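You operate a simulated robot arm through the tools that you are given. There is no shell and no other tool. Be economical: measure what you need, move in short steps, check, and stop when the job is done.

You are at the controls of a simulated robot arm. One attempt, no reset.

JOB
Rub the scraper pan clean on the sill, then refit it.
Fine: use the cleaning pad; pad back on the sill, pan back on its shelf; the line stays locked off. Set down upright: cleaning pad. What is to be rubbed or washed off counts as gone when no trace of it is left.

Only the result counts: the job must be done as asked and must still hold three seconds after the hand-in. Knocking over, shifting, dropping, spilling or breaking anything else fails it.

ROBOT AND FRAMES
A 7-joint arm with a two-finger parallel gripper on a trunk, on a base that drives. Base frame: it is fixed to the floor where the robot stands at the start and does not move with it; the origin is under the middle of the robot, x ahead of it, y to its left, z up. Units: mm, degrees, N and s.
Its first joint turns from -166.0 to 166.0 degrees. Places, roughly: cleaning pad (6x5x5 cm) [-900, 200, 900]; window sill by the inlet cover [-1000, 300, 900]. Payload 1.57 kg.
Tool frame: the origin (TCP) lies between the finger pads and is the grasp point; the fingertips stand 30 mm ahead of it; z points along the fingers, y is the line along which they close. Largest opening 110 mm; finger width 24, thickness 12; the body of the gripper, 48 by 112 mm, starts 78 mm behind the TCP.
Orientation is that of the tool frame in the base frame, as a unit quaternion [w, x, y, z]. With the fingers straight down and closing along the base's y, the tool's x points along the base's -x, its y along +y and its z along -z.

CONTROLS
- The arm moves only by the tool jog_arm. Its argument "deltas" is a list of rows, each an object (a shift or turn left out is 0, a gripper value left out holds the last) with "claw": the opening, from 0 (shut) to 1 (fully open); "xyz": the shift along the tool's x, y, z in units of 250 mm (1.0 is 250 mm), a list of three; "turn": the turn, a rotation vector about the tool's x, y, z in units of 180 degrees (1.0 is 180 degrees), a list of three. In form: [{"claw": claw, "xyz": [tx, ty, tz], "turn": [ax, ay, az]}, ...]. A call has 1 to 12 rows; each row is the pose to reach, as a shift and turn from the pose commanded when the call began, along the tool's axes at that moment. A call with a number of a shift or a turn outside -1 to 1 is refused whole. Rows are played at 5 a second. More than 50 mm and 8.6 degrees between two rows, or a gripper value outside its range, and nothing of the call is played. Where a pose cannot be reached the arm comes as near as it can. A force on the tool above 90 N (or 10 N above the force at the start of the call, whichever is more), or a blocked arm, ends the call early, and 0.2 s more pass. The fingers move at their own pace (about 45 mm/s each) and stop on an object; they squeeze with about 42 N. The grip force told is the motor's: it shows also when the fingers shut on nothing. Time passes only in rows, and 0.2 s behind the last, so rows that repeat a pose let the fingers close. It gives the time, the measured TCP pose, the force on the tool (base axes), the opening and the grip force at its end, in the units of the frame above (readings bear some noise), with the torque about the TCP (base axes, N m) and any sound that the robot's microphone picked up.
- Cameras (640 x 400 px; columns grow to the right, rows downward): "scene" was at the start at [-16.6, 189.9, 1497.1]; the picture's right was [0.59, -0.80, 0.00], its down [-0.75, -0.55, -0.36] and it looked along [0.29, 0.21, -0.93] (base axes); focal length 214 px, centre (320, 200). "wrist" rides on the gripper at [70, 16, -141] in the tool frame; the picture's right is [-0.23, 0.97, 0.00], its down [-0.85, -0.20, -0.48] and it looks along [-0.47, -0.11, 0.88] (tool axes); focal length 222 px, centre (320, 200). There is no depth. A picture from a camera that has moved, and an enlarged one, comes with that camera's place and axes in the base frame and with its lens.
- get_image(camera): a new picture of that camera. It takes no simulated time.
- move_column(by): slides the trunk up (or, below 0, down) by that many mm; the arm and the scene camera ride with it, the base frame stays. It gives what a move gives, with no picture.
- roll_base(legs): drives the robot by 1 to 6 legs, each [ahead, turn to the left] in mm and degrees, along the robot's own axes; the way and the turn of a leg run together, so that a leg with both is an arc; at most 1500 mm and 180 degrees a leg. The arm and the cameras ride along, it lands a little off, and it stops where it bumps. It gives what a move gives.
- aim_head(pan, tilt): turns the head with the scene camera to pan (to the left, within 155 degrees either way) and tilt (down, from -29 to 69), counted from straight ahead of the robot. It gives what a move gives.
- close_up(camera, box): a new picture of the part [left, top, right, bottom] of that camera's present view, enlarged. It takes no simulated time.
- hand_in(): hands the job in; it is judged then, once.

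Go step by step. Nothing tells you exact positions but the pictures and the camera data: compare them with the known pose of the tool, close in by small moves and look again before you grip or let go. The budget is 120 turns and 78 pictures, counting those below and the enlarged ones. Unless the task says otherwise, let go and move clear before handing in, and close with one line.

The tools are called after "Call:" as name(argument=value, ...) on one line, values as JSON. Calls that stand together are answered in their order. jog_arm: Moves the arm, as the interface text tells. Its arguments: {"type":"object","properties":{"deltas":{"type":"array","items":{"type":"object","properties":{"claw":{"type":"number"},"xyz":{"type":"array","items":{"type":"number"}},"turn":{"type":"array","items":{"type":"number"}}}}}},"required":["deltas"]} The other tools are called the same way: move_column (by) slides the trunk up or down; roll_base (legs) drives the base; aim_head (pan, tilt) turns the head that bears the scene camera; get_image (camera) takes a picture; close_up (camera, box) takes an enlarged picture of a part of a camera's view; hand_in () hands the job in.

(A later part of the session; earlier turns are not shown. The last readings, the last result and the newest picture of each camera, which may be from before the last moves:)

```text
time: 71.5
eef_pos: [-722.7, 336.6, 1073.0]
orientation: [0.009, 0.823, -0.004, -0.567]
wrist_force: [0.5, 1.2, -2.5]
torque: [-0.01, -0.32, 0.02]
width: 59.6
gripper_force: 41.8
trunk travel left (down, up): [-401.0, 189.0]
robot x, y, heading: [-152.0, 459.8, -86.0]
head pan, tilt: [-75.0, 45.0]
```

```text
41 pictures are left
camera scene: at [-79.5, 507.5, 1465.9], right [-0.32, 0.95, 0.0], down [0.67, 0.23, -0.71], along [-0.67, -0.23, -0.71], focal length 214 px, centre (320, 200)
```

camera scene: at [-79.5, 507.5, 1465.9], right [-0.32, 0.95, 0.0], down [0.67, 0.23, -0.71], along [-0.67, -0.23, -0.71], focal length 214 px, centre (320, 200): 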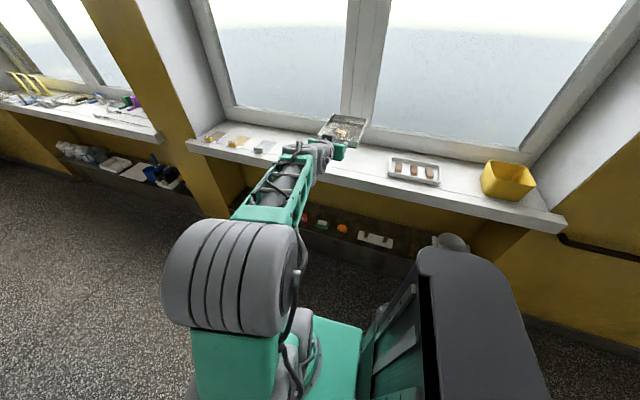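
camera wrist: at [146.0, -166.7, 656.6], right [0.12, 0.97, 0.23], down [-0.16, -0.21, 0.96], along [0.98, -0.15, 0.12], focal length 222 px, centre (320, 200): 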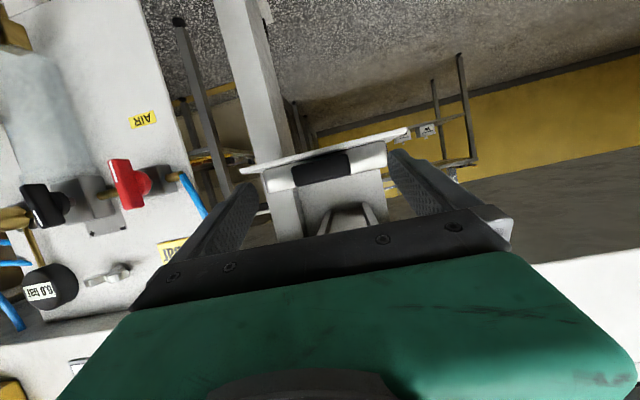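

Call:
close_up(camera="scene", box=[240, 100, 400, 200])

Call:
get_image(camera="wrist")

```text
4.00 times, centred on (320, 150) of scene
camera zoom: at [-79.5, 507.5, 1465.9], right [-0.32, 0.95, 0.0], down [0.67, 0.23, -0.71], along [-0.67, -0.23, -0.71], focal length 858 px, centre (320, 400)
```

zoom: 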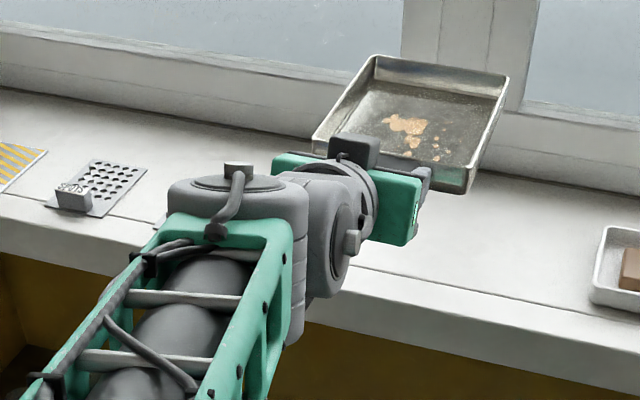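

```text
39 pictures are left
camera wrist: at [-565.3, 321.3, 1057.8], right [-0.08, -0.97, 0.23], down [0.14, 0.22, 0.97], along [-0.99, 0.11, 0.12], focal length 222 px, centre (320, 200)
```

wrist: 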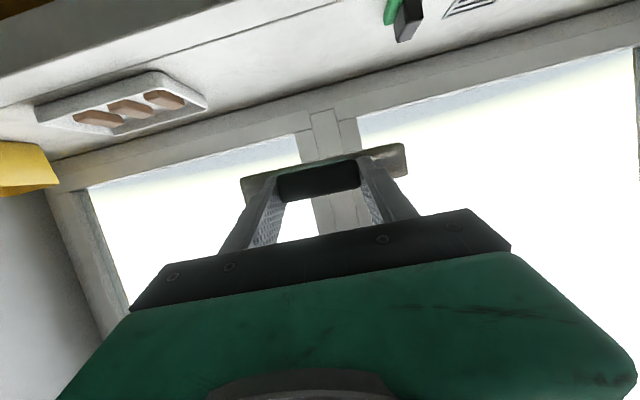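

Call:
close_up(camera="wrist", box=[0, 0, 320, 200])

```text
2.00 times, centred on (160, 100) of wrist
camera zoom: at [-565.3, 321.3, 1057.8], right [-0.08, -0.97, 0.23], down [0.14, 0.22, 0.97], along [-0.99, 0.11, 0.12], focal length 444 px, centre (640, 400)
```

zoom: 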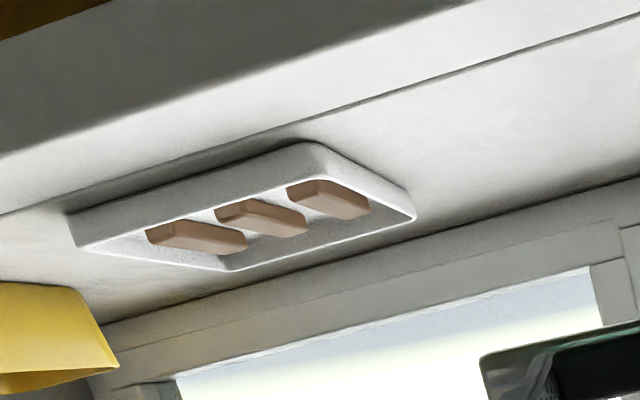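

Sill top is z≈900, x from about −767 (edge) to −1000. I'll move the pan in by 28 mm and +25 mm in y, then lower with the trunk.

Call:
jog_arm(deltas=[{"xyz": [-0.02, -0.05, 0.052]}, {"xyz": [-0.04, -0.1, 0.1045]}, {"xyz": [-0.04, -0.1, 0.1045]}])

Call:
move_column(by=-138)

Call:
close_up(camera="wrist", box=[160, 50, 480, 250])

```text
time: 72.3
eef_pos: [-751.0, 362.7, 1073.6]
orientation: [0.008, 0.822, -0.005, -0.569]
wrist_force: [-0.2, -0.6, -3.4]
torque: [-0.02, -0.31, 0.0]
width: 59.7
gripper_force: 42.2
trunk travel left (down, up): [-401.0, 189.0]
robot x, y, heading: [-148.5, 460.0, -85.9]
head pan, tilt: [-75.0, 45.0]
```

```text
time: 74.0
eef_pos: [-751.0, 362.8, 936.2]
orientation: [0.009, 0.822, -0.004, -0.569]
wrist_force: [-0.6, -0.2, -2.1]
torque: [0.02, -0.33, 0.01]
width: 59.5
gripper_force: 41.5
trunk travel left (down, up): [-263.0, 327.0]
robot x, y, heading: [-150.2, 460.1, -86.2]
head pan, tilt: [-75.0, 45.0]
```

```text
2.00 times, centred on (320, 150) of wrist
camera zoom: at [-593.5, 346.8, 919.9], right [-0.08, -0.97, 0.23], down [0.14, 0.22, 0.97], along [-0.99, 0.11, 0.12], focal length 444 px, centre (320, 300)
```

zoom: 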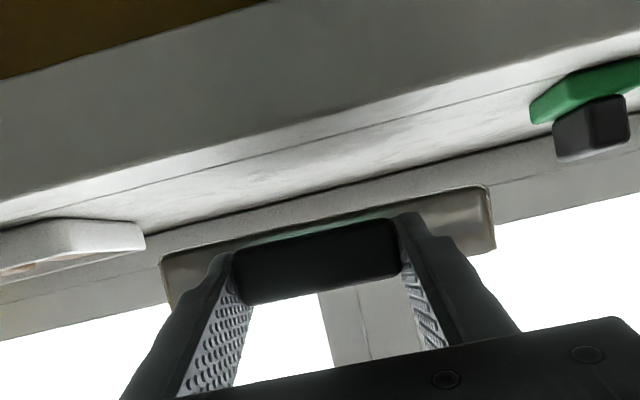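

Call:
jog_arm(deltas=[{"xyz": [0.0187, 0, 0.0071]}, {"xyz": [0.0373, 0, 0.0142]}, {"xyz": [0.0373, 0, 0.0142]}])

Call:
jog_arm(deltas=[{"xyz": [0.0075, 0, 0.0028]}, {"xyz": [0.0075, 0, 0.0028]}])

```text
time: 74.8
eef_pos: [-751.0, 362.5, 924.8]
orientation: [0.009, 0.822, -0.003, -0.569]
wrist_force: [0.3, -0.3, -2.5]
torque: [0.04, -0.35, 0.01]
width: 59.6
gripper_force: 42.6
trunk travel left (down, up): [-263.0, 327.0]
robot x, y, heading: [-150.6, 463.6, -86.0]
head pan, tilt: [-75.0, 45.0]
```

```text
time: 75.4
eef_pos: [-751.4, 362.9, 924.3]
orientation: [0.009, 0.823, -0.004, -0.568]
wrist_force: [-0.4, -1.3, -2.1]
torque: [-0.01, -0.34, -0.05]
width: 59.3
gripper_force: 42.5
trunk travel left (down, up): [-263.0, 327.0]
robot x, y, heading: [-152.5, 459.9, -86.1]
head pan, tilt: [-75.0, 45.0]
```

Call:
jog_arm(deltas=[{"xyz": [0.0075, 0, 0.0028]}, {"xyz": [0.0075, 0, 0.0028]}])

Call:
close_up(camera="wrist", box=[220, 90, 420, 215])

```text
time: 76.0
eef_pos: [-750.7, 361.8, 922.4]
orientation: [0.009, 0.823, -0.004, -0.568]
wrist_force: [0.1, 0.3, -3.1]
torque: [0.01, -0.3, -0.03]
width: 59.4
gripper_force: 42.0
trunk travel left (down, up): [-263.0, 327.0]
robot x, y, heading: [-151.9, 460.6, -86.3]
head pan, tilt: [-75.0, 45.0]
```

```text
3.20 times, centred on (320, 152) of wrist
camera zoom: at [-593.5, 346.6, 905.9], right [-0.08, -0.97, 0.23], down [0.14, 0.22, 0.97], along [-0.99, 0.11, 0.12], focal length 711 px, centre (320, 352)
```

zoom: 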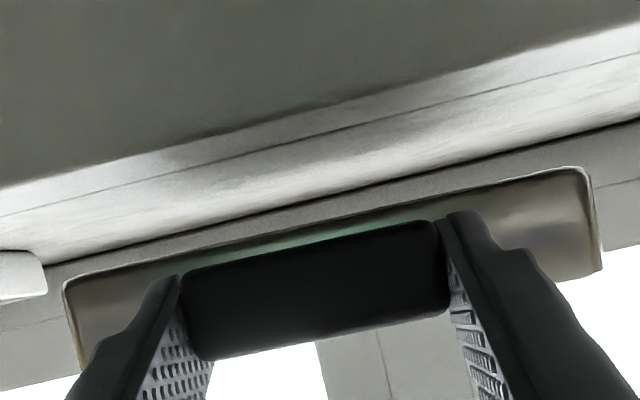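

The sill turns out lower (~z 870–880) and its edge nearer x≈−805. Move the pan 35 mm further in, then lower by 30 and re-check.

Call:
jog_arm(deltas=[{"xyz": [-0.025, 0, 0.065]}, {"xyz": [-0.05, 0, 0.13]}, {"xyz": [-0.05, 0, 0.13]}])

Call:
move_column(by=-22)

Call:
close_up(camera="wrist", box=[220, 90, 420, 215])

```text
time: 76.8
eef_pos: [-785.8, 362.0, 921.7]
orientation: [0.009, 0.823, -0.004, -0.568]
wrist_force: [0.2, -0.2, -2.5]
torque: [-0.03, -0.34, 0.02]
width: 59.8
gripper_force: 41.8
trunk travel left (down, up): [-263.0, 327.0]
robot x, y, heading: [-151.6, 462.9, -86.1]
head pan, tilt: [-75.0, 45.0]
```

```text
time: 77.5
eef_pos: [-785.7, 362.9, 899.8]
orientation: [0.009, 0.823, -0.004, -0.568]
wrist_force: [0.2, 0.6, -2.9]
torque: [-0.02, -0.33, -0.01]
width: 59.2
gripper_force: 41.9
trunk travel left (down, up): [-241.0, 349.0]
robot x, y, heading: [-152.3, 463.4, -85.9]
head pan, tilt: [-75.0, 45.0]
```

```text
3.20 times, centred on (320, 152) of wrist
camera zoom: at [-628.4, 346.6, 884.0], right [-0.08, -0.97, 0.23], down [0.14, 0.22, 0.97], along [-0.99, 0.11, 0.12], focal length 711 px, centre (320, 352)
```

zoom: 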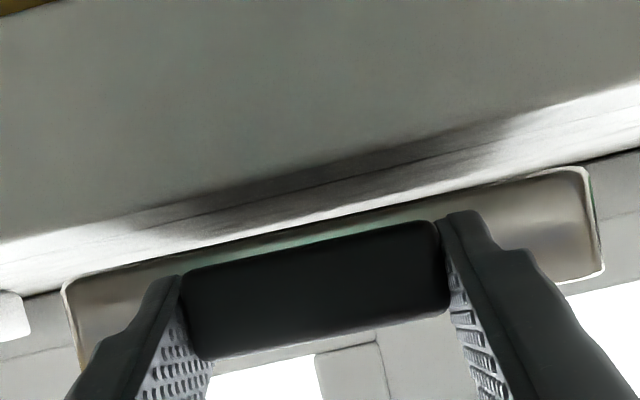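

Call:
jog_arm(deltas=[{"xyz": [-0.0145, 0, 0.037]}, {"xyz": [-0.029, 0, 0.0746]}, {"xyz": [-0.029, 0, 0.0746]}])

Call:
move_column(by=-9)

Call:
move_column(by=-3)

Call:
close_up(camera="wrist", box=[200, 60, 440, 210])

```text
time: 78.3
eef_pos: [-805.2, 362.7, 899.8]
orientation: [0.008, 0.823, -0.005, -0.568]
wrist_force: [-0.2, 0.2, -3.3]
torque: [-0.03, -0.33, 0.0]
width: 59.4
gripper_force: 42.3
trunk travel left (down, up): [-241.0, 349.0]
robot x, y, heading: [-148.2, 459.3, -85.8]
head pan, tilt: [-75.0, 45.0]
```

```text
time: 78.8
eef_pos: [-805.7, 362.3, 890.8]
orientation: [0.009, 0.823, -0.004, -0.568]
wrist_force: [0.0, 0.1, -3.6]
torque: [0.0, -0.35, -0.02]
width: 59.2
gripper_force: 41.6
trunk travel left (down, up): [-232.0, 358.0]
robot x, y, heading: [-151.8, 460.3, -85.9]
head pan, tilt: [-75.0, 45.0]
```

```text
time: 79.4
eef_pos: [-806.2, 362.4, 888.8]
orientation: [0.009, 0.822, -0.004, -0.569]
wrist_force: [-0.8, 0.3, -1.4]
torque: [0.15, 0.0, 0.02]
width: 59.6
gripper_force: 42.0
trunk travel left (down, up): [-229.0, 361.0]
robot x, y, heading: [-150.7, 460.3, -86.3]
head pan, tilt: [-75.0, 45.0]
```

```text
2.67 times, centred on (320, 135) of wrist
camera zoom: at [-648.5, 346.3, 872.7], right [-0.08, -0.97, 0.23], down [0.15, 0.22, 0.96], along [-0.99, 0.11, 0.12], focal length 592 px, centre (320, 373)
```

zoom: 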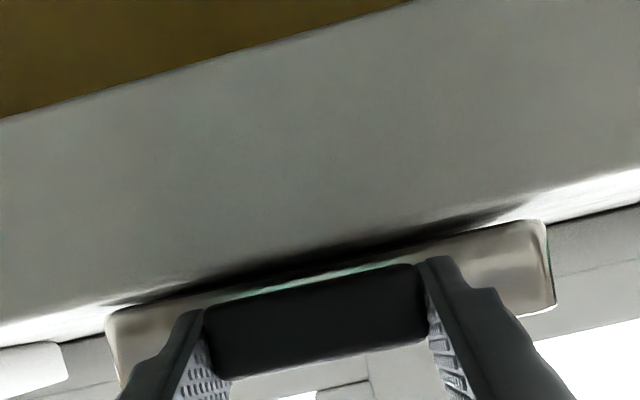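

Contact at TCP z≈889 (sill ≈865). Lower a little more to seat it.

Call:
move_column(by=-2)

```text
time: 79.9
eef_pos: [-806.0, 363.6, 887.6]
orientation: [0.01, 0.822, -0.003, -0.57]
wrist_force: [-0.8, -0.8, 1.8]
torque: [0.35, 0.87, 0.01]
width: 59.5
gripper_force: 42.0
trunk travel left (down, up): [-227.0, 363.0]
robot x, y, heading: [-152.4, 462.4, -86.1]
head pan, tilt: [-75.0, 45.0]
```

Seated. Release and back out along the tool axis, then view.

Call:
jog_arm(deltas=[{"claw": 0.6}, {"claw": 1}, {"claw": 1}, {"claw": 1}, {"claw": 1, "xyz": [0, 0, -0.1]}, {"claw": 1, "xyz": [0, 0, -0.22]}, {"claw": 1, "xyz": [0, 0, -0.36]}, {"claw": 1, "xyz": [0, 0, -0.5]}])

Call:
move_column(by=150)

Call:
close_up(camera="scene", box=[200, 100, 440, 250])

```text
time: 81.7
eef_pos: [-688.1, 363.5, 929.7]
orientation: [0.008, 0.822, -0.004, -0.569]
wrist_force: [-1.3, -0.1, 0.3]
torque: [0.03, 0.0, 0.0]
width: 110.1
gripper_force: 0.1
trunk travel left (down, up): [-227.0, 363.0]
robot x, y, heading: [-152.2, 459.2, -86.1]
head pan, tilt: [-75.0, 45.0]
```

```text
time: 83.4
eef_pos: [-688.3, 363.4, 1080.2]
orientation: [0.008, 0.823, -0.005, -0.569]
wrist_force: [-1.0, 0.1, 0.6]
torque: [0.02, 0.04, -0.01]
width: 110.3
gripper_force: 0.1
trunk travel left (down, up): [-377.0, 213.0]
robot x, y, heading: [-150.9, 458.0, -86.1]
head pan, tilt: [-75.0, 45.0]
```

```text
2.67 times, centred on (320, 175) of scene
camera zoom: at [-79.2, 507.6, 1441.9], right [-0.32, 0.95, 0.0], down [0.67, 0.23, -0.71], along [-0.67, -0.23, -0.71], focal length 572 px, centre (320, 267)
```

zoom: 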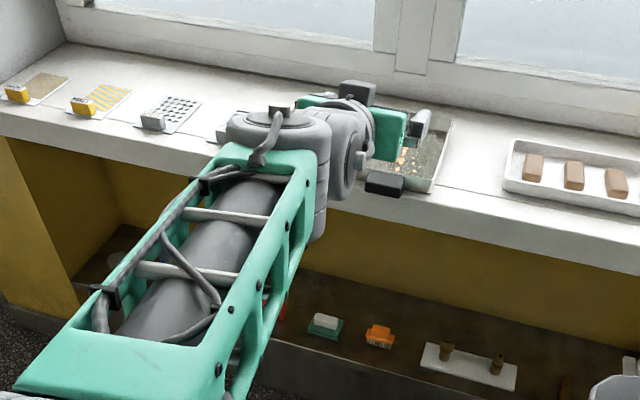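

Pan is on the sill. Now I bring the robot closer to the sill with a small zigzag so tool-down reach covers pad and pan.

Call:
roll_base(legs=[[0, -34], [380, 0], [0, 34], [-310, 0]])

Call:
aim_head(pan=-80, tilt=50)

Call:
get_image(camera="scene")

```text
time: 90.8
eef_pos: [-899.6, 349.4, 1080.1]
orientation: [0.007, 0.822, -0.007, -0.569]
wrist_force: [-0.1, -0.2, 0.2]
torque: [-0.01, 0.03, -0.01]
width: 109.9
gripper_force: 0.0
trunk travel left (down, up): [-377.0, 213.0]
robot x, y, heading: [-360.6, 444.3, -86.4]
head pan, tilt: [-75.0, 45.0]
```

```text
time: 91.5
eef_pos: [-900.4, 349.6, 1080.8]
orientation: [0.007, 0.822, -0.007, -0.569]
wrist_force: [0.3, 0.2, 0.4]
torque: [0.0, -0.02, 0.01]
width: 109.9
gripper_force: 0.1
trunk travel left (down, up): [-377.0, 213.0]
robot x, y, heading: [-360.9, 445.7, -86.3]
head pan, tilt: [-80.0, 50.0]
```

```text
32 pictures are left
camera scene: at [-287.5, 497.5, 1435.0], right [-0.23, 0.97, 0.0], down [0.74, 0.18, -0.64], along [-0.63, -0.15, -0.77], focal length 214 px, centre (320, 200)
```

scene: 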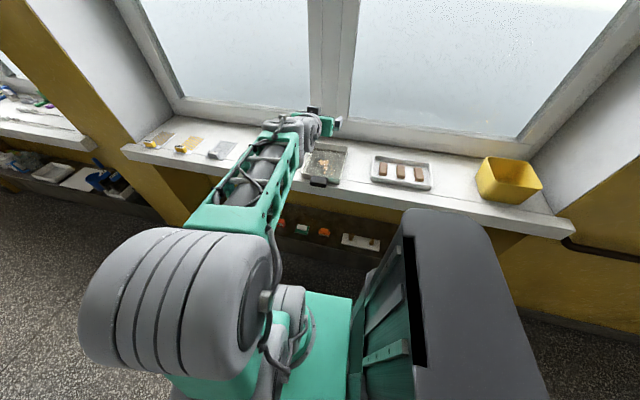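

Now swing the tool down over the pad area.

Call:
jog_arm(deltas=[{"xyz": [0.0096, 0.06, -0.0218], "turn": [0, 0.03845, 0]}, {"xyz": [0.0192, 0.12, -0.0436], "turn": [0, 0.0769, 0]}, {"xyz": [0.0288, 0.18, -0.0654], "turn": [0, 0.11535, 0]}, {"xyz": [0.0384, 0.24, -0.0872], "turn": [0, 0.1538, 0]}, {"xyz": [0.048, 0.3, -0.109], "turn": [0, 0.19225, 0]}, {"xyz": [0.0576, 0.36, -0.1308], "turn": [0, 0.2307, 0]}, {"xyz": [0.0672, 0.42, -0.1526], "turn": [0, 0.26915, 0]}, {"xyz": [0.0768, 0.48, -0.1744], "turn": [0, 0.3076, 0]}, {"xyz": [0.0864, 0.54, -0.1962], "turn": [0, 0.34605, 0]}, {"xyz": [0.096, 0.6, -0.218], "turn": [0, 0.3845, 0]}])

Call:
get_image(camera="wrist")

Call:
get_image(camera="scene")

```text
time: 93.7
eef_pos: [-842.7, 198.6, 1079.0]
orientation: [0.009, 1.0, -0.002, 0.002]
wrist_force: [-0.1, -0.3, 0.2]
torque: [0.05, 0.0, 0.05]
width: 110.2
gripper_force: 0.1
trunk travel left (down, up): [-377.0, 213.0]
robot x, y, heading: [-359.1, 445.5, -86.5]
head pan, tilt: [-80.0, 50.0]
```

```text
31 pictures are left
camera wrist: at [-772.6, 184.9, 1220.0], right [-0.23, -0.97, 0.02], down [-0.86, 0.21, 0.47], along [-0.46, 0.1, -0.88], focal length 222 px, centre (320, 200)
```

wrist: 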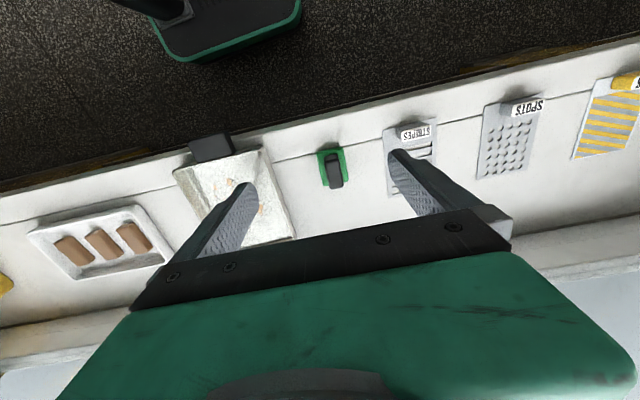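

```text
30 pictures are left
camera scene: at [-288.6, 496.7, 1435.1], right [-0.23, 0.97, 0.0], down [0.75, 0.18, -0.64], along [-0.62, -0.15, -0.77], focal length 214 px, centre (320, 200)
```

scene: 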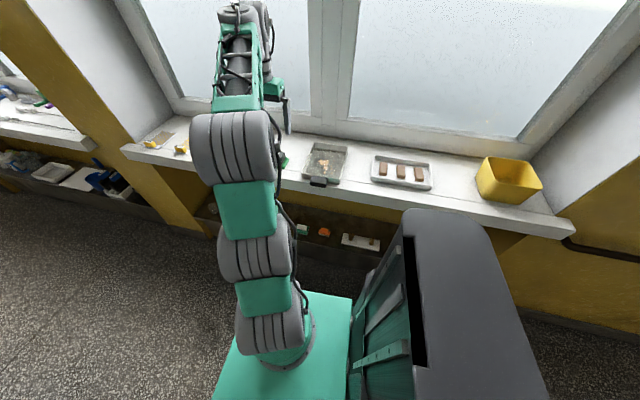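

Call:
close_up(camera="wrist", box=[150, 110, 406, 270])

```text
2.50 times, centred on (278, 190) of wrist
camera zoom: at [-772.6, 184.9, 1220.0], right [-0.23, -0.97, 0.02], down [-0.86, 0.21, 0.47], along [-0.46, 0.1, -0.88], focal length 555 px, centre (425, 225)
```

zoom: 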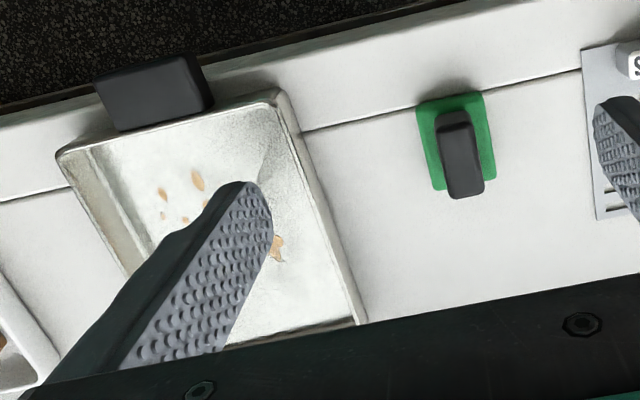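

Pad at about [−896,190], with a black handle ~22 mm wide in y. Move above it to z≈950.

Call:
jog_arm(deltas=[{"xyz": [-0.053, 0.0075, 0.13], "turn": [0.0014, 0, 0]}, {"xyz": [-0.106, 0.015, 0.26], "turn": [0.0028, 0, 0]}, {"xyz": [-0.159, 0.0225, 0.39], "turn": [0.0042, 0, 0]}, {"xyz": [-0.212, 0.03, 0.52], "turn": [0.0057, 0, 0]}])

Call:
get_image(camera="wrist")

```text
time: 94.7
eef_pos: [-895.1, 189.6, 950.7]
orientation: [0.001, 1.0, -0.003, -0.001]
wrist_force: [0.7, 0.3, -1.1]
torque: [0.0, 0.0, 0.0]
width: 109.9
gripper_force: 0.1
trunk travel left (down, up): [-377.0, 213.0]
robot x, y, heading: [-358.6, 443.8, -86.5]
head pan, tilt: [-80.0, 50.0]
```

```text
28 pictures are left
camera wrist: at [-824.8, 173.6, 1090.6], right [-0.23, -0.97, 0.0], down [-0.85, 0.2, 0.48], along [-0.47, 0.11, -0.88], focal length 222 px, centre (320, 200)
```

wrist: 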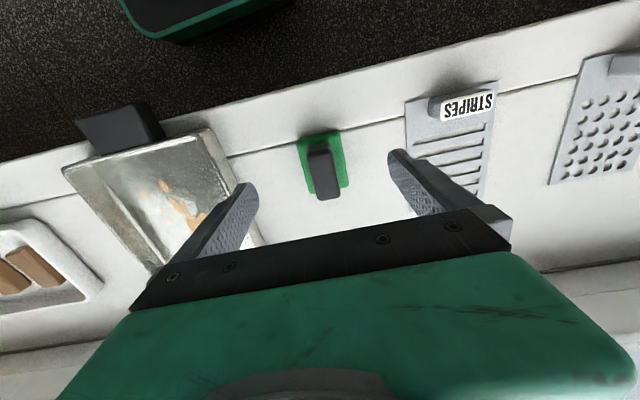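

Aligned within a few mm. Narrow the opening, descend to z≈913 and close on the pad handle.

Call:
jog_arm(deltas=[{"claw": 0.5}, {"claw": 0.5}, {"claw": 0.5, "xyz": [-0.01, 0.002, 0.05]}, {"claw": 0.5, "xyz": [-0.012, 0.004, 0.1]}, {"claw": 0.5, "xyz": [-0.012, 0.004, 0.15]}, {"claw": 0, "xyz": [-0.012, 0.004, 0.15]}, {"claw": 0, "xyz": [-0.012, 0.004, 0.15]}, {"claw": 0, "xyz": [-0.012, 0.004, 0.15]}, {"claw": 0, "xyz": [-0.012, 0.004, 0.15]}])

Call:
close_up(camera="wrist", box=[220, 100, 420, 225])

```text
time: 96.7
eef_pos: [-897.9, 188.2, 912.9]
orientation: [0.001, 1.0, -0.001, -0.001]
wrist_force: [-0.2, -0.6, 0.2]
torque: [0.02, -0.02, -0.01]
width: 23.3
gripper_force: 32.8
trunk travel left (down, up): [-377.0, 213.0]
robot x, y, heading: [-363.6, 440.9, -86.4]
head pan, tilt: [-80.0, 50.0]
```

```text
3.20 times, centred on (320, 162) of wrist
camera zoom: at [-827.5, 172.7, 1053.5], right [-0.23, -0.97, 0.0], down [-0.85, 0.2, 0.48], along [-0.47, 0.11, -0.88], focal length 711 px, centre (320, 320)
```

zoom: 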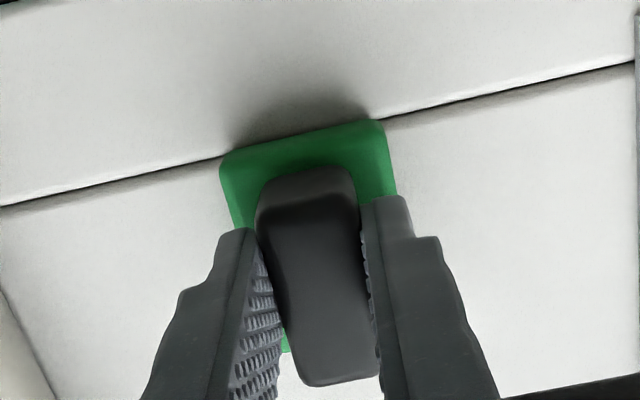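

Pad gripped. Lift it and carry over the pan centre.

Call:
jog_arm(deltas=[{"claw": 0, "xyz": [0, 0, -0.1]}, {"claw": 0, "xyz": [0, 0, -0.2]}, {"claw": 0, "xyz": [0, 0, -0.3]}, {"claw": 0, "xyz": [-0.03, -0.16, -0.3]}, {"claw": 0, "xyz": [-0.06, -0.33, -0.3]}, {"claw": 0, "xyz": [-0.09, -0.5, -0.3]}, {"claw": 0, "xyz": [-0.108, -0.668, -0.3]}, {"claw": 0, "xyz": [-0.108, -0.668, -0.3]}])

Call:
get_image(camera="wrist")

Call:
close_up(camera="scene", box=[220, 80, 412, 200])

```text
time: 98.5
eef_pos: [-924.5, 357.2, 987.2]
orientation: [0.001, 1.0, -0.001, -0.001]
wrist_force: [-0.7, 0.8, -1.1]
torque: [0.0, 0.03, -0.01]
width: 23.2
gripper_force: 35.7
trunk travel left (down, up): [-377.0, 213.0]
robot x, y, heading: [-363.2, 444.8, -86.4]
head pan, tilt: [-80.0, 50.0]
```

```text
26 pictures are left
camera wrist: at [-853.4, 341.5, 1128.1], right [-0.23, -0.97, 0.0], down [-0.85, 0.2, 0.48], along [-0.47, 0.11, -0.88], focal length 222 px, centre (320, 200)
```

wrist: 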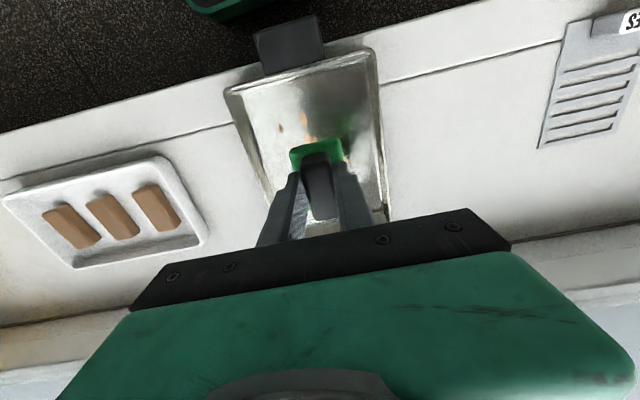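

```text
3.33 times, centred on (316, 140) of scene
camera zoom: at [-287.6, 497.8, 1435.0], right [-0.23, 0.97, 0.0], down [0.74, 0.18, -0.64], along [-0.62, -0.15, -0.77], focal length 715 px, centre (333, 400)
```

zoom: 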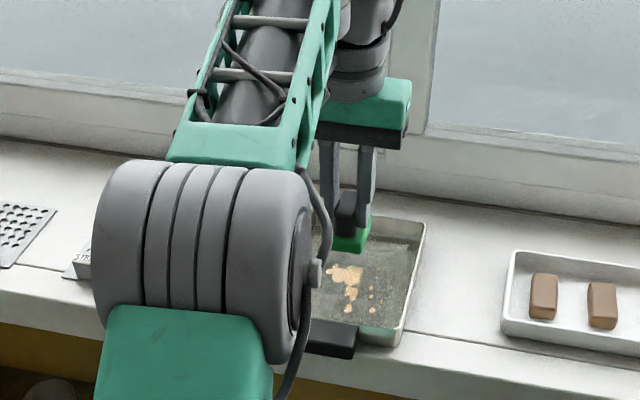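

Pan interior spans about x −845…−1012, y 295…424; dirt lies in x −880…−965, y 325…405. Lower the pad into the pan, near the floor.

Call:
jog_arm(deltas=[{"claw": 0, "xyz": [0, 0, 0.09]}, {"claw": 0, "xyz": [0, 0, 0.18]}, {"claw": 0, "xyz": [0, 0, 0.264]}, {"claw": 0, "xyz": [0, 0, 0.276]}, {"claw": 0, "xyz": [0, 0, 0.276]}])

Call:
jog_arm(deltas=[{"claw": 0, "xyz": [0, 0, 0.008]}, {"claw": 0, "xyz": [0, 0, 0.012]}, {"claw": 0, "xyz": [0, 0, 0.012]}])

```text
time: 99.7
eef_pos: [-923.4, 355.6, 918.6]
orientation: [0.002, 1.0, -0.002, -0.001]
wrist_force: [-0.1, 0.5, -0.7]
torque: [0.02, 0.02, 0.01]
width: 23.1
gripper_force: 35.4
trunk travel left (down, up): [-377.0, 213.0]
robot x, y, heading: [-364.5, 443.0, -86.6]
head pan, tilt: [-80.0, 50.0]
```

```text
time: 100.5
eef_pos: [-923.8, 356.2, 916.5]
orientation: [0.001, 1.0, -0.002, -0.002]
wrist_force: [-1.5, -0.2, 7.4]
torque: [0.06, -0.1, 0.0]
width: 23.0
gripper_force: 34.9
trunk travel left (down, up): [-377.0, 213.0]
robot x, y, heading: [-358.8, 445.6, -86.3]
head pan, tilt: [-80.0, 50.0]
```

Light contact (~7 N). Start rubbing in strokes along x, first in the centre and +y half.

Call:
jog_arm(deltas=[{"claw": 0, "xyz": [-0.1, 0, 0]}, {"claw": 0, "xyz": [-0.2, 0, 0]}, {"claw": 0, "xyz": [-0.02, 0, 0]}, {"claw": 0, "xyz": [0.168, 0, 0]}, {"claw": 0, "xyz": [0.168, -0.08, 0]}, {"claw": 0, "xyz": [-0.016, -0.08, 0]}, {"claw": 0, "xyz": [-0.2, -0.08, 0]}, {"claw": 0, "xyz": [-0.2, -0.144, 0]}, {"claw": 0, "xyz": [-0.016, -0.144, 0]}, {"claw": 0, "xyz": [0.168, -0.144, 0]}, {"claw": 0, "xyz": [0.08, -0.072, 0]}, {"claw": 0, "xyz": [0, 0, 0]}])

Call:
close_up(camera="wrist", box=[180, 30, 436, 190])

Call:
close_up(camera="scene", box=[270, 110, 366, 170])

```text
time: 103.1
eef_pos: [-924.0, 356.2, 916.1]
orientation: [0.002, 1.0, -0.003, -0.001]
wrist_force: [-1.0, -0.5, 1.8]
torque: [0.07, 0.14, 0.03]
width: 22.7
gripper_force: 35.0
trunk travel left (down, up): [-377.0, 213.0]
robot x, y, heading: [-359.6, 443.0, -86.4]
head pan, tilt: [-80.0, 50.0]
```

```text
2.50 times, centred on (308, 110) of wrist
camera zoom: at [-853.6, 339.5, 1056.6], right [-0.23, -0.97, 0.0], down [-0.85, 0.2, 0.48], along [-0.47, 0.11, -0.88], focal length 555 px, centre (350, 425)
```

zoom: 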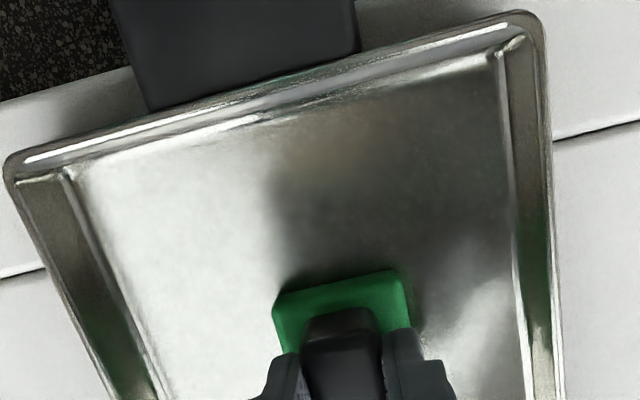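

```text
6.67 times, centred on (318, 140) of scene
camera zoom: at [-287.2, 497.7, 1435.0], right [-0.23, 0.97, 0.0], down [0.74, 0.18, -0.64], along [-0.63, -0.15, -0.77], focal length 1430 px, centre (333, 600)
```

zoom: 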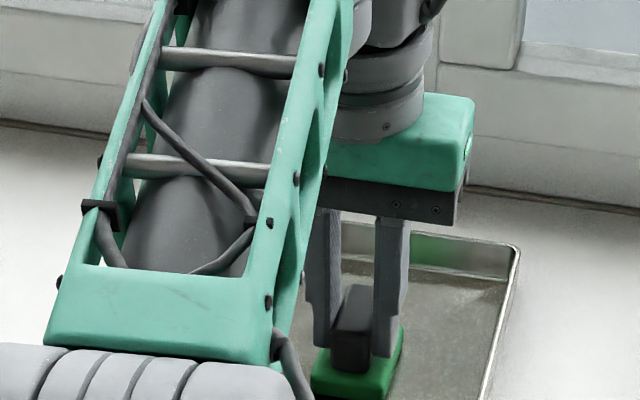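

Rubbing removes the soil. Now the −y half and the front, pressing slightly more.

Call:
jog_arm(deltas=[{"claw": 0, "xyz": [0.176, 0, 0.006]}, {"claw": 0, "xyz": [0.176, 0.08, 0.006]}, {"claw": 0, "xyz": [-0.012, 0.08, 0.006]}, {"claw": 0, "xyz": [-0.2, 0.08, 0.006]}, {"claw": 0, "xyz": [-0.2, 0.132, 0.006]}, {"claw": 0, "xyz": [-0.012, 0.132, 0.006]}, {"claw": 0, "xyz": [0.176, 0.132, 0.006]}, {"claw": 0, "xyz": [0.176, 0, 0.006]}, {"claw": 0, "xyz": [0.176, -0.144, 0.006]}, {"claw": 0, "xyz": [-0.012, -0.144, 0.006]}, {"claw": 0, "xyz": [-0.2, -0.1, 0.006]}, {"claw": 0, "xyz": [-0.2, 0.06, 0.006]}])

Call:
jog_arm(deltas=[{"claw": 0, "xyz": [0.18, 0, 0]}, {"claw": 0, "xyz": [0.36, 0, 0]}, {"claw": 0, "xyz": [0.36, -0.1, 0]}, {"claw": 0, "xyz": [0.18, -0.1, 0]}, {"claw": 0, "xyz": [0.0, -0.1, 0]}, {"claw": 0, "xyz": [0.1, -0.1, -0.1]}, {"claw": 0, "xyz": [0.1, -0.1, -0.3]}, {"claw": 0, "xyz": [0.1, 0.1, -0.34]}, {"claw": 0, "xyz": [0.1, 0.3, -0.34]}, {"claw": 0, "xyz": [0.1, 0.5, -0.34]}, {"claw": 0, "xyz": [0.1, 0.6, -0.34]}])

Call:
get_image(camera="wrist")

```text
time: 105.7
eef_pos: [-973.8, 340.3, 915.1]
orientation: [0.0, 1.0, -0.002, -0.003]
wrist_force: [-0.8, -1.5, 12.8]
torque: [-0.02, 0.05, -0.07]
width: 22.7
gripper_force: 35.1
trunk travel left (down, up): [-377.0, 213.0]
robot x, y, heading: [-362.4, 441.1, -86.3]
head pan, tilt: [-80.0, 50.0]
```

```text
refused: row 8 steps farther than a row can; nothing moved
```

```text
22 pictures are left
camera wrist: at [-903.1, 324.9, 1055.6], right [-0.23, -0.97, 0.0], down [-0.85, 0.2, 0.48], along [-0.47, 0.11, -0.88], focal length 222 px, centre (320, 200)
```

wrist: 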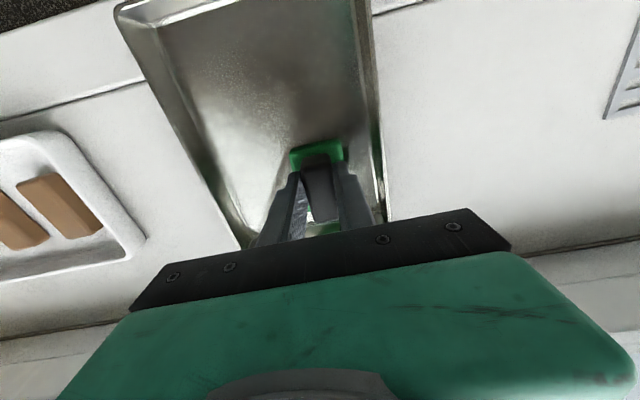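

Looks clean here. A few more strokes, then lift out and move aside toward the pad's place to inspect.

Call:
jog_arm(deltas=[{"claw": 0, "xyz": [0.18, 0, 0]}, {"claw": 0, "xyz": [0.36, 0, 0]}, {"claw": 0, "xyz": [0.36, -0.12, 0]}, {"claw": 0, "xyz": [0.18, -0.12, 0]}, {"claw": 0, "xyz": [0.0, -0.12, 0]}, {"claw": 0, "xyz": [0.1, -0.06, -0.1]}, {"claw": 0, "xyz": [0.2, -0.06, -0.26]}, {"claw": 0, "xyz": [0.3, 0.06, -0.34]}, {"claw": 0, "xyz": [0.304, 0.25, -0.34]}, {"claw": 0, "xyz": [0.304, 0.43, -0.34]}, {"claw": 0, "xyz": [0.304, 0.609, -0.34]}, {"claw": 0, "xyz": [0.304, 0.609, -0.34]}])

Call:
close_up(camera="wrist", box=[60, 70, 316, 230])

Call:
close_up(camera="scene", box=[270, 110, 398, 190])

```text
time: 108.3
eef_pos: [-898.3, 188.9, 998.2]
orientation: [0.0, 1.0, -0.003, -0.001]
wrist_force: [0.3, -0.1, -0.6]
torque: [-0.02, -0.05, 0.0]
width: 23.0
gripper_force: 35.6
trunk travel left (down, up): [-377.0, 213.0]
robot x, y, heading: [-362.1, 446.5, -86.5]
head pan, tilt: [-80.0, 50.0]
```

```text
2.50 times, centred on (188, 150) of wrist
camera zoom: at [-827.8, 171.7, 1139.3], right [-0.23, -0.97, 0.0], down [-0.85, 0.2, 0.48], along [-0.47, 0.11, -0.88], focal length 555 px, centre (650, 325)
```

zoom: 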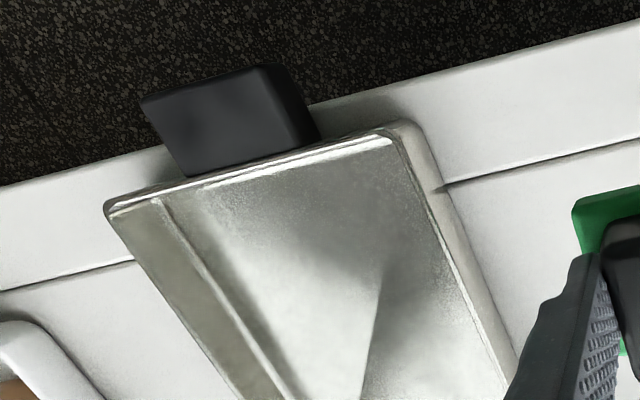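

```text
5.00 times, centred on (334, 150) of scene
camera zoom: at [-287.7, 497.2, 1435.0], right [-0.23, 0.97, 0.0], down [0.74, 0.18, -0.64], along [-0.62, -0.15, -0.77], focal length 1072 px, centre (250, 450)
```

zoom: 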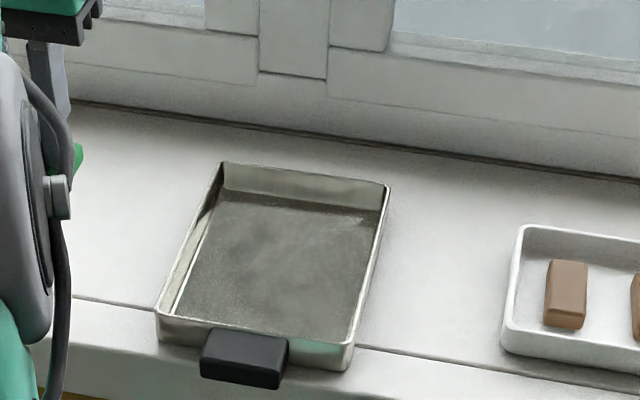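

The pan looks clean; one more enlarged check of its floor before I put the pad down.

Call:
close_up(camera="scene", box=[298, 140, 354, 184])

Call:
jog_arm(deltas=[{"claw": 0, "xyz": [0, 0, 0.1]}, {"claw": 0, "xyz": [0, 0, 0.2]}, {"claw": 0, "xyz": [0, 0, 0.29]}, {"claw": 0, "xyz": [0, 0, 0.328]}, {"claw": 0, "xyz": [0, 0, 0.328]}])

```text
9.09 times, centred on (326, 162) of scene
camera zoom: at [-287.7, 497.2, 1435.0], right [-0.23, 0.97, 0.0], down [0.74, 0.18, -0.64], along [-0.62, -0.15, -0.77], focal length 1950 px, centre (266, 546)
```

zoom: 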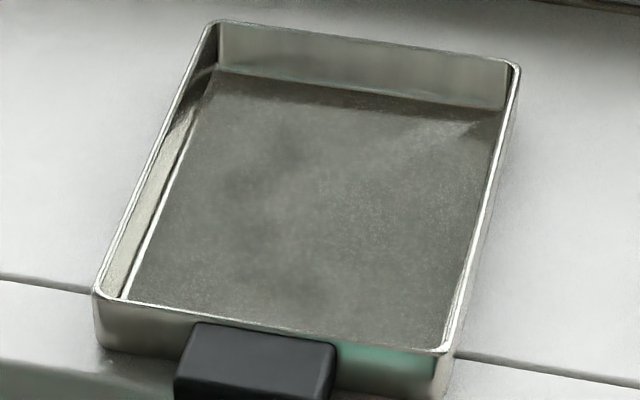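

```text
time: 109.5
eef_pos: [-898.8, 188.8, 917.3]
orientation: [0.001, 1.0, -0.002, 0.0]
wrist_force: [0.6, 0.3, 0.4]
torque: [0.0, -0.03, 0.06]
width: 22.7
gripper_force: 35.8
trunk travel left (down, up): [-377.0, 213.0]
robot x, y, heading: [-361.8, 444.4, -86.5]
head pan, tilt: [-80.0, 50.0]
```

Clean. Lower the pad the last millimetres to touch.

Call:
jog_arm(deltas=[{"claw": 0, "xyz": [0, 0, 0.01]}, {"claw": 0, "xyz": [0, 0, 0.018]}, {"claw": 0, "xyz": [0, 0, 0.018]}])

```text
time: 110.3
eef_pos: [-900.2, 189.0, 912.9]
orientation: [0.001, 1.0, -0.001, -0.001]
wrist_force: [0.1, -0.1, -0.7]
torque: [0.01, 0.01, 0.01]
width: 23.1
gripper_force: 35.4
trunk travel left (down, up): [-377.0, 213.0]
robot x, y, heading: [-356.8, 444.0, -86.4]
head pan, tilt: [-80.0, 50.0]
```

Call:
jog_arm(deltas=[{"claw": 0, "xyz": [0, 0, 0.004]}, {"claw": 0, "xyz": [0, 0, 0.006]}, {"claw": 0, "xyz": [0, 0, 0.006]}])

```text
time: 111.1
eef_pos: [-898.1, 188.2, 912.6]
orientation: [0.0, 1.0, -0.001, -0.001]
wrist_force: [-0.1, -0.8, -0.4]
torque: [0.0, 0.01, 0.02]
width: 22.8
gripper_force: 36.0
trunk travel left (down, up): [-377.0, 213.0]
robot x, y, heading: [-364.6, 442.9, -86.3]
head pan, tilt: [-80.0, 50.0]
```

Call:
jog_arm(deltas=[{"claw": 0, "xyz": [0, 0, 0.004]}, {"claw": 0, "xyz": [0, 0, 0.007]}, {"claw": 0, "xyz": [0, 0, 0.007]}])

```text
time: 111.9
eef_pos: [-898.2, 188.1, 911.2]
orientation: [0.0, 1.0, -0.001, -0.001]
wrist_force: [0.9, -0.3, 10.1]
torque: [0.09, 0.11, -0.01]
width: 23.1
gripper_force: 35.8
trunk travel left (down, up): [-377.0, 213.0]
robot x, y, heading: [-361.4, 439.7, -86.6]
head pan, tilt: [-80.0, 50.0]
```

Seated. Release and rise.

Call:
jog_arm(deltas=[{"claw": 0.45}, {"claw": 0.45}, {"claw": 0.45}, {"claw": 0.45, "xyz": [0, 0, -0.1]}, {"claw": 0.45, "xyz": [0, 0, -0.25]}, {"claw": 0.45, "xyz": [0, 0, -0.42]}, {"claw": 0.45, "xyz": [0, 0, -0.58]}, {"claw": 0.45, "xyz": [0, 0, -0.68]}])

Call:
get_image(camera="wrist")

```text
time: 113.7
eef_pos: [-895.2, 186.8, 1081.1]
orientation: [0.0, 1.0, -0.002, 0.0]
wrist_force: [0.7, -0.1, 1.2]
torque: [-0.02, 0.05, -0.03]
width: 49.5
gripper_force: 0.0
trunk travel left (down, up): [-377.0, 213.0]
robot x, y, heading: [-361.8, 441.9, -86.5]
head pan, tilt: [-80.0, 50.0]
```

```text
18 pictures are left
camera wrist: at [-825.4, 171.4, 1221.1], right [-0.23, -0.97, 0.0], down [-0.85, 0.2, 0.48], along [-0.47, 0.11, -0.88], focal length 222 px, centre (320, 200)
```

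wrist: 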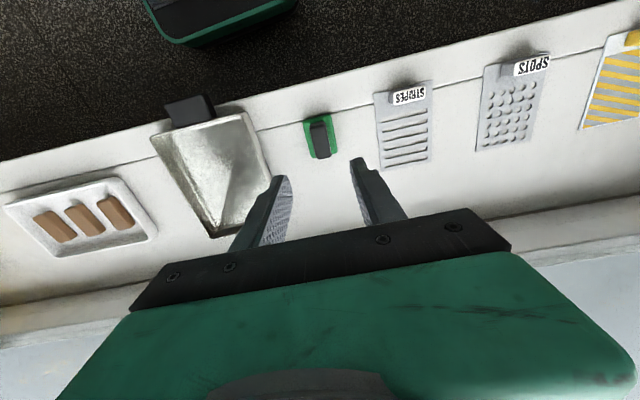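

Pad stands upright in place. Now pitch the tool back to near-horizontal, as before, above the sill.

Call:
jog_arm(deltas=[{"claw": 1, "xyz": [-0.002, -0.065, 0], "turn": [0, -0.03845, 0]}, {"claw": 1, "xyz": [-0.004, -0.13, 0], "turn": [0, -0.0769, 0]}, {"claw": 1, "xyz": [-0.006, -0.196, 0], "turn": [0, -0.11535, 0]}, {"claw": 1, "xyz": [-0.008, -0.261, 0], "turn": [0, -0.1538, 0]}, {"claw": 1, "xyz": [-0.01, -0.326, 0], "turn": [0, -0.19225, 0]}, {"claw": 1, "xyz": [-0.012, -0.391, 0], "turn": [0, -0.2307, 0]}, {"claw": 1, "xyz": [-0.014, -0.456, 0], "turn": [0, -0.26915, 0]}, {"claw": 1, "xyz": [-0.016, -0.522, 0], "turn": [0, -0.3076, 0]}, {"claw": 1, "xyz": [-0.018, -0.587, 0], "turn": [0, -0.34605, 0]}, {"claw": 1, "xyz": [-0.02, -0.652, 0], "turn": [0, -0.3845, 0]}])

```text
time: 115.9
eef_pos: [-964.9, 360.2, 1289.0]
orientation: [0.017, 0.883, 0.011, -0.469]
wrist_force: [-1.3, -1.5, 0.4]
torque: [0.08, 0.01, -0.13]
width: 110.0
gripper_force: 0.1
out of reach, approached as far as the arm can: row 2, 4, 5, 6, 7, 8, 9, 10
trunk travel left (down, up): [-377.0, 213.0]
robot x, y, heading: [-363.2, 442.5, -86.6]
head pan, tilt: [-80.0, 50.0]
```

The arm took a higher route (pitch 34°, z 1289). I'll move the base back away from the sill first, then settle the arm pose there.

Call:
roll_base(legs=[[0, 34], [335, 0], [0, -34], [-280, 0]])

```text
time: 122.9
eef_pos: [-774.0, 371.5, 1291.0]
orientation: [0.017, 0.882, 0.01, -0.47]
wrist_force: [0.1, -0.1, 0.1]
torque: [0.0, 0.0, -0.03]
width: 109.7
gripper_force: 0.1
trunk travel left (down, up): [-377.0, 213.0]
robot x, y, heading: [-172.7, 453.6, -86.2]
head pan, tilt: [-80.0, 50.0]
```

Call:
jog_arm(deltas=[{"xyz": [0.083, 0.004, 0.027], "turn": [0, -0.0073, 0]}, {"xyz": [0.166, 0.008, 0.054], "turn": [0, -0.0147, 0]}, {"xyz": [0.249, 0.013, 0.081], "turn": [0, -0.022, 0]}, {"xyz": [0.332, 0.017, 0.108], "turn": [0, -0.0293, 0]}, {"xyz": [0.415, 0.021, 0.135], "turn": [0, -0.0367, 0]}, {"xyz": [0.498, 0.026, 0.162], "turn": [0, -0.044, 0]}, {"xyz": [0.581, 0.03, 0.189], "turn": [0, -0.0513, 0]}, {"xyz": [0.664, 0.034, 0.216], "turn": [0, -0.0587, 0]}, {"xyz": [0.747, 0.039, 0.243], "turn": [0, -0.066, 0]}, {"xyz": [0.83, 0.043, 0.27], "turn": [0, -0.0733, 0]}])

```text
time: 125.1
eef_pos: [-771.8, 388.4, 1304.7]
orientation: [0.034, 0.873, 0.02, -0.487]
wrist_force: [0.2, -1.3, 0.5]
torque: [-0.03, -0.01, 0.01]
width: 110.0
gripper_force: 0.0
out of reach, approached as far as the arm can: row 1, 2, 3, 4, 5, 6, 7, 8, 9, 10
trunk travel left (down, up): [-377.0, 213.0]
robot x, y, heading: [-172.4, 459.1, -86.1]
head pan, tilt: [-80.0, 50.0]
```

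Call:
get_image(camera="scene")

```text
17 pictures are left
camera scene: at [-98.1, 508.4, 1435.0], right [-0.23, 0.97, 0.0], down [0.74, 0.18, -0.64], along [-0.62, -0.15, -0.77], focal length 214 px, centre (320, 200)
```

scene: 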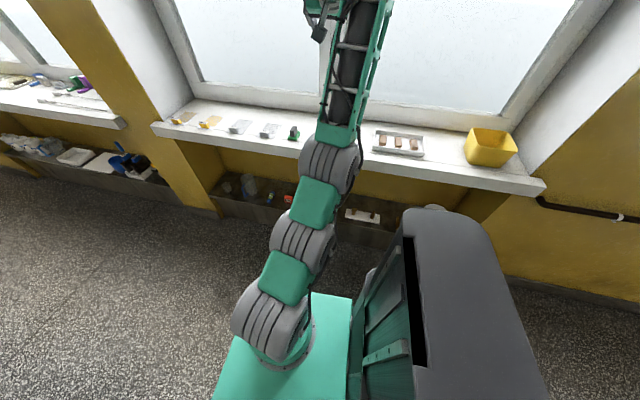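

The arm is in an "elbow-forward" branch. Earlier it got into the right branch from a retracted high pose, so I retract toward the robot first.

Call:
jog_arm(deltas=[{"xyz": [0.039, 0.005, -0.095], "turn": [0, -0.006, 0]}, {"xyz": [0.078, 0.009, -0.19], "turn": [0, -0.012, 0]}, {"xyz": [0.116, 0.014, -0.286], "turn": [0, -0.018, 0]}, {"xyz": [0.155, 0.018, -0.381], "turn": [0, -0.025, 0]}, {"xyz": [0.194, 0.023, -0.477], "turn": [0, -0.032, 0]}, {"xyz": [0.232, 0.028, -0.572], "turn": [0, -0.04, 0]}, {"xyz": [0.271, 0.032, -0.668], "turn": [0, -0.047, 0]}, {"xyz": [0.31, 0.037, -0.763], "turn": [0, -0.055, 0]}])

```text
time: 126.9
eef_pos: [-641.9, 392.8, 1445.5]
orientation: [0.036, 0.833, 0.017, -0.552]
wrist_force: [-1.2, 0.8, 0.0]
torque: [0.0, -0.03, -0.02]
width: 110.2
gripper_force: 0.1
out of reach, approached as far as the arm can: row 1, 2, 3, 4, 5, 6, 7, 8
trunk travel left (down, up): [-377.0, 213.0]
robot x, y, heading: [-169.1, 455.0, -86.5]
head pan, tilt: [-80.0, 50.0]
```

Still limited. I'll return to a retracted tool-down pose like the one from which the good branch was entered.

Call:
jog_arm(deltas=[{"xyz": [0.0858, 0.0235, -0.0054], "turn": [0.0024, 0.0372, 0.0012]}, {"xyz": [0.1716, 0.047, -0.0108], "turn": [0.0049, 0.0744, 0.0023]}, {"xyz": [0.2574, 0.0705, -0.0162], "turn": [0.0073, 0.1117, 0.0035]}, {"xyz": [0.3432, 0.094, -0.0216], "turn": [0.0097, 0.1489, 0.0046]}, {"xyz": [0.429, 0.1175, -0.027], "turn": [0.0122, 0.1861, 0.0058]}, {"xyz": [0.5148, 0.141, -0.0324], "turn": [0.0146, 0.2233, 0.007]}, {"xyz": [0.6006, 0.1645, -0.0378], "turn": [0.017, 0.2605, 0.0081]}, {"xyz": [0.6864, 0.188, -0.0432], "turn": [0.0194, 0.2978, 0.0093]}, {"xyz": [0.7722, 0.2115, -0.0486], "turn": [0.0219, 0.335, 0.0104]}, {"xyz": [0.858, 0.235, -0.054], "turn": [0.0243, 0.3722, 0.0116]}])

```text
time: 129.1
eef_pos: [-540.8, 332.6, 1234.1]
orientation: [0.001, 1.0, 0.002, -0.01]
wrist_force: [-0.8, -0.4, 0.3]
torque: [0.0, 0.03, -0.02]
width: 109.8
gripper_force: 0.1
out of reach, approached as far as the arm can: row 2, 3, 4, 5, 9, 10
trunk travel left (down, up): [-377.0, 213.0]
robot x, y, heading: [-170.3, 455.1, -86.3]
head pan, tilt: [-80.0, 50.0]
```

Call:
jog_arm(deltas=[{"xyz": [0.068, 0.088, 0.097]}, {"xyz": [0.136, 0.176, 0.194]}, {"xyz": [0.204, 0.264, 0.291]}, {"xyz": [0.272, 0.352, 0.388]}, {"xyz": [0.272, 0.352, 0.388]}])

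Call:
jog_arm(deltas=[{"xyz": [-0.05, -0.0182, 0.0467], "turn": [0, -0.0417, 0]}, {"xyz": [-0.1, -0.0363, 0.0933], "turn": [0, -0.0833, 0]}, {"xyz": [-0.15, -0.0545, 0.14], "turn": [0, -0.125, 0]}, {"xyz": [-0.2, -0.0727, 0.1867], "turn": [0, -0.1667, 0]}, {"xyz": [-0.25, -0.0908, 0.2333], "turn": [0, -0.2083, 0]}, {"xyz": [-0.3, -0.109, 0.28], "turn": [0, -0.25, 0]}, {"xyz": [-0.35, -0.1272, 0.3267], "turn": [0, -0.2917, 0]}, {"xyz": [-0.4, -0.1453, 0.3733], "turn": [0, -0.3333, 0]}, {"xyz": [-0.45, -0.1635, 0.42], "turn": [0, -0.375, 0]}, {"xyz": [-0.5, -0.1817, 0.4667], "turn": [0, -0.4167, 0]}, {"xyz": [-0.55, -0.1998, 0.5133], "turn": [0, -0.4583, 0]}, {"xyz": [-0.6, -0.218, 0.56], "turn": [0, -0.5, 0]}])

```text
time: 130.3
eef_pos: [-474.3, 245.0, 1133.8]
orientation: [0.001, 1.0, 0.001, -0.011]
wrist_force: [0.8, -0.2, -0.9]
torque: [-0.01, -0.04, 0.01]
width: 110.1
gripper_force: 0.1
trunk travel left (down, up): [-377.0, 213.0]
robot x, y, heading: [-175.0, 455.2, -86.1]
head pan, tilt: [-80.0, 50.0]
```

```text
time: 132.9
eef_pos: [-672.1, 387.4, 1147.5]
orientation: [-0.038, -0.645, 0.142, 0.75]
wrist_force: [0.2, 0.4, -1.2]
torque: [0.03, 0.12, -0.01]
width: 110.3
gripper_force: 0.1
out of reach, approached as far as the arm can: row 1, 2, 4, 5, 6, 7, 8, 9
trunk travel left (down, up): [-377.0, 213.0]
robot x, y, heading: [-171.3, 454.7, -86.5]
head pan, tilt: [-80.0, 50.0]
stopped in row 12: the arm was blocked; the commanded pose is now the measured one
```

It switched branch and is now about level. Look at the configuration.

Call:
get_image(camera="scene")

```text
16 pictures are left
camera scene: at [-95.4, 508.2, 1435.0], right [-0.23, 0.97, 0.0], down [0.74, 0.18, -0.64], along [-0.63, -0.15, -0.76], focal length 214 px, centre (320, 200)
```

scene: 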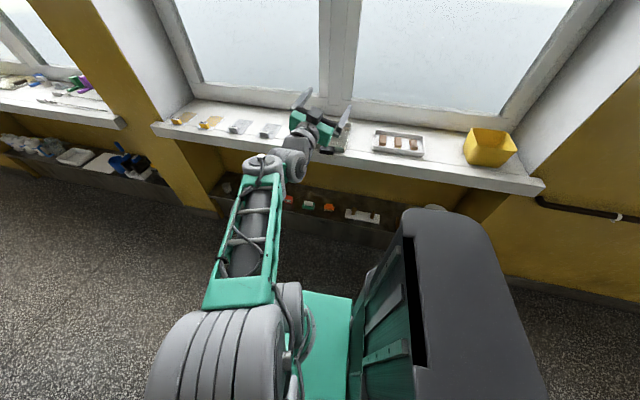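

Right branch reached. Correct the orientation to 20° below level, facing the sill squarely.

Call:
jog_arm(deltas=[{"xyz": [0.022, 0.014, 0.009], "turn": [-0.0064, 0.0322, -0.0179]}, {"xyz": [0.043, 0.029, 0.018], "turn": [-0.0128, 0.0644, -0.0357]}, {"xyz": [0.065, 0.043, 0.028], "turn": [-0.0192, 0.0965, -0.0536]}, {"xyz": [0.086, 0.058, 0.037], "turn": [-0.0256, 0.1287, -0.0714]}, {"xyz": [0.108, 0.072, 0.046], "turn": [-0.032, 0.1609, -0.0893]}, {"xyz": [0.108, 0.072, 0.046], "turn": [-0.032, 0.1609, -0.0893]}])

```text
time: 134.3
eef_pos: [-692.1, 365.7, 1123.2]
orientation: [-0.001, 0.824, 0.002, -0.566]
wrist_force: [0.8, 0.0, 0.4]
torque: [-0.02, 0.01, 0.0]
width: 109.9
gripper_force: 0.1
trunk travel left (down, up): [-377.0, 213.0]
robot x, y, heading: [-170.1, 455.2, -86.7]
head pan, tilt: [-80.0, 50.0]
```

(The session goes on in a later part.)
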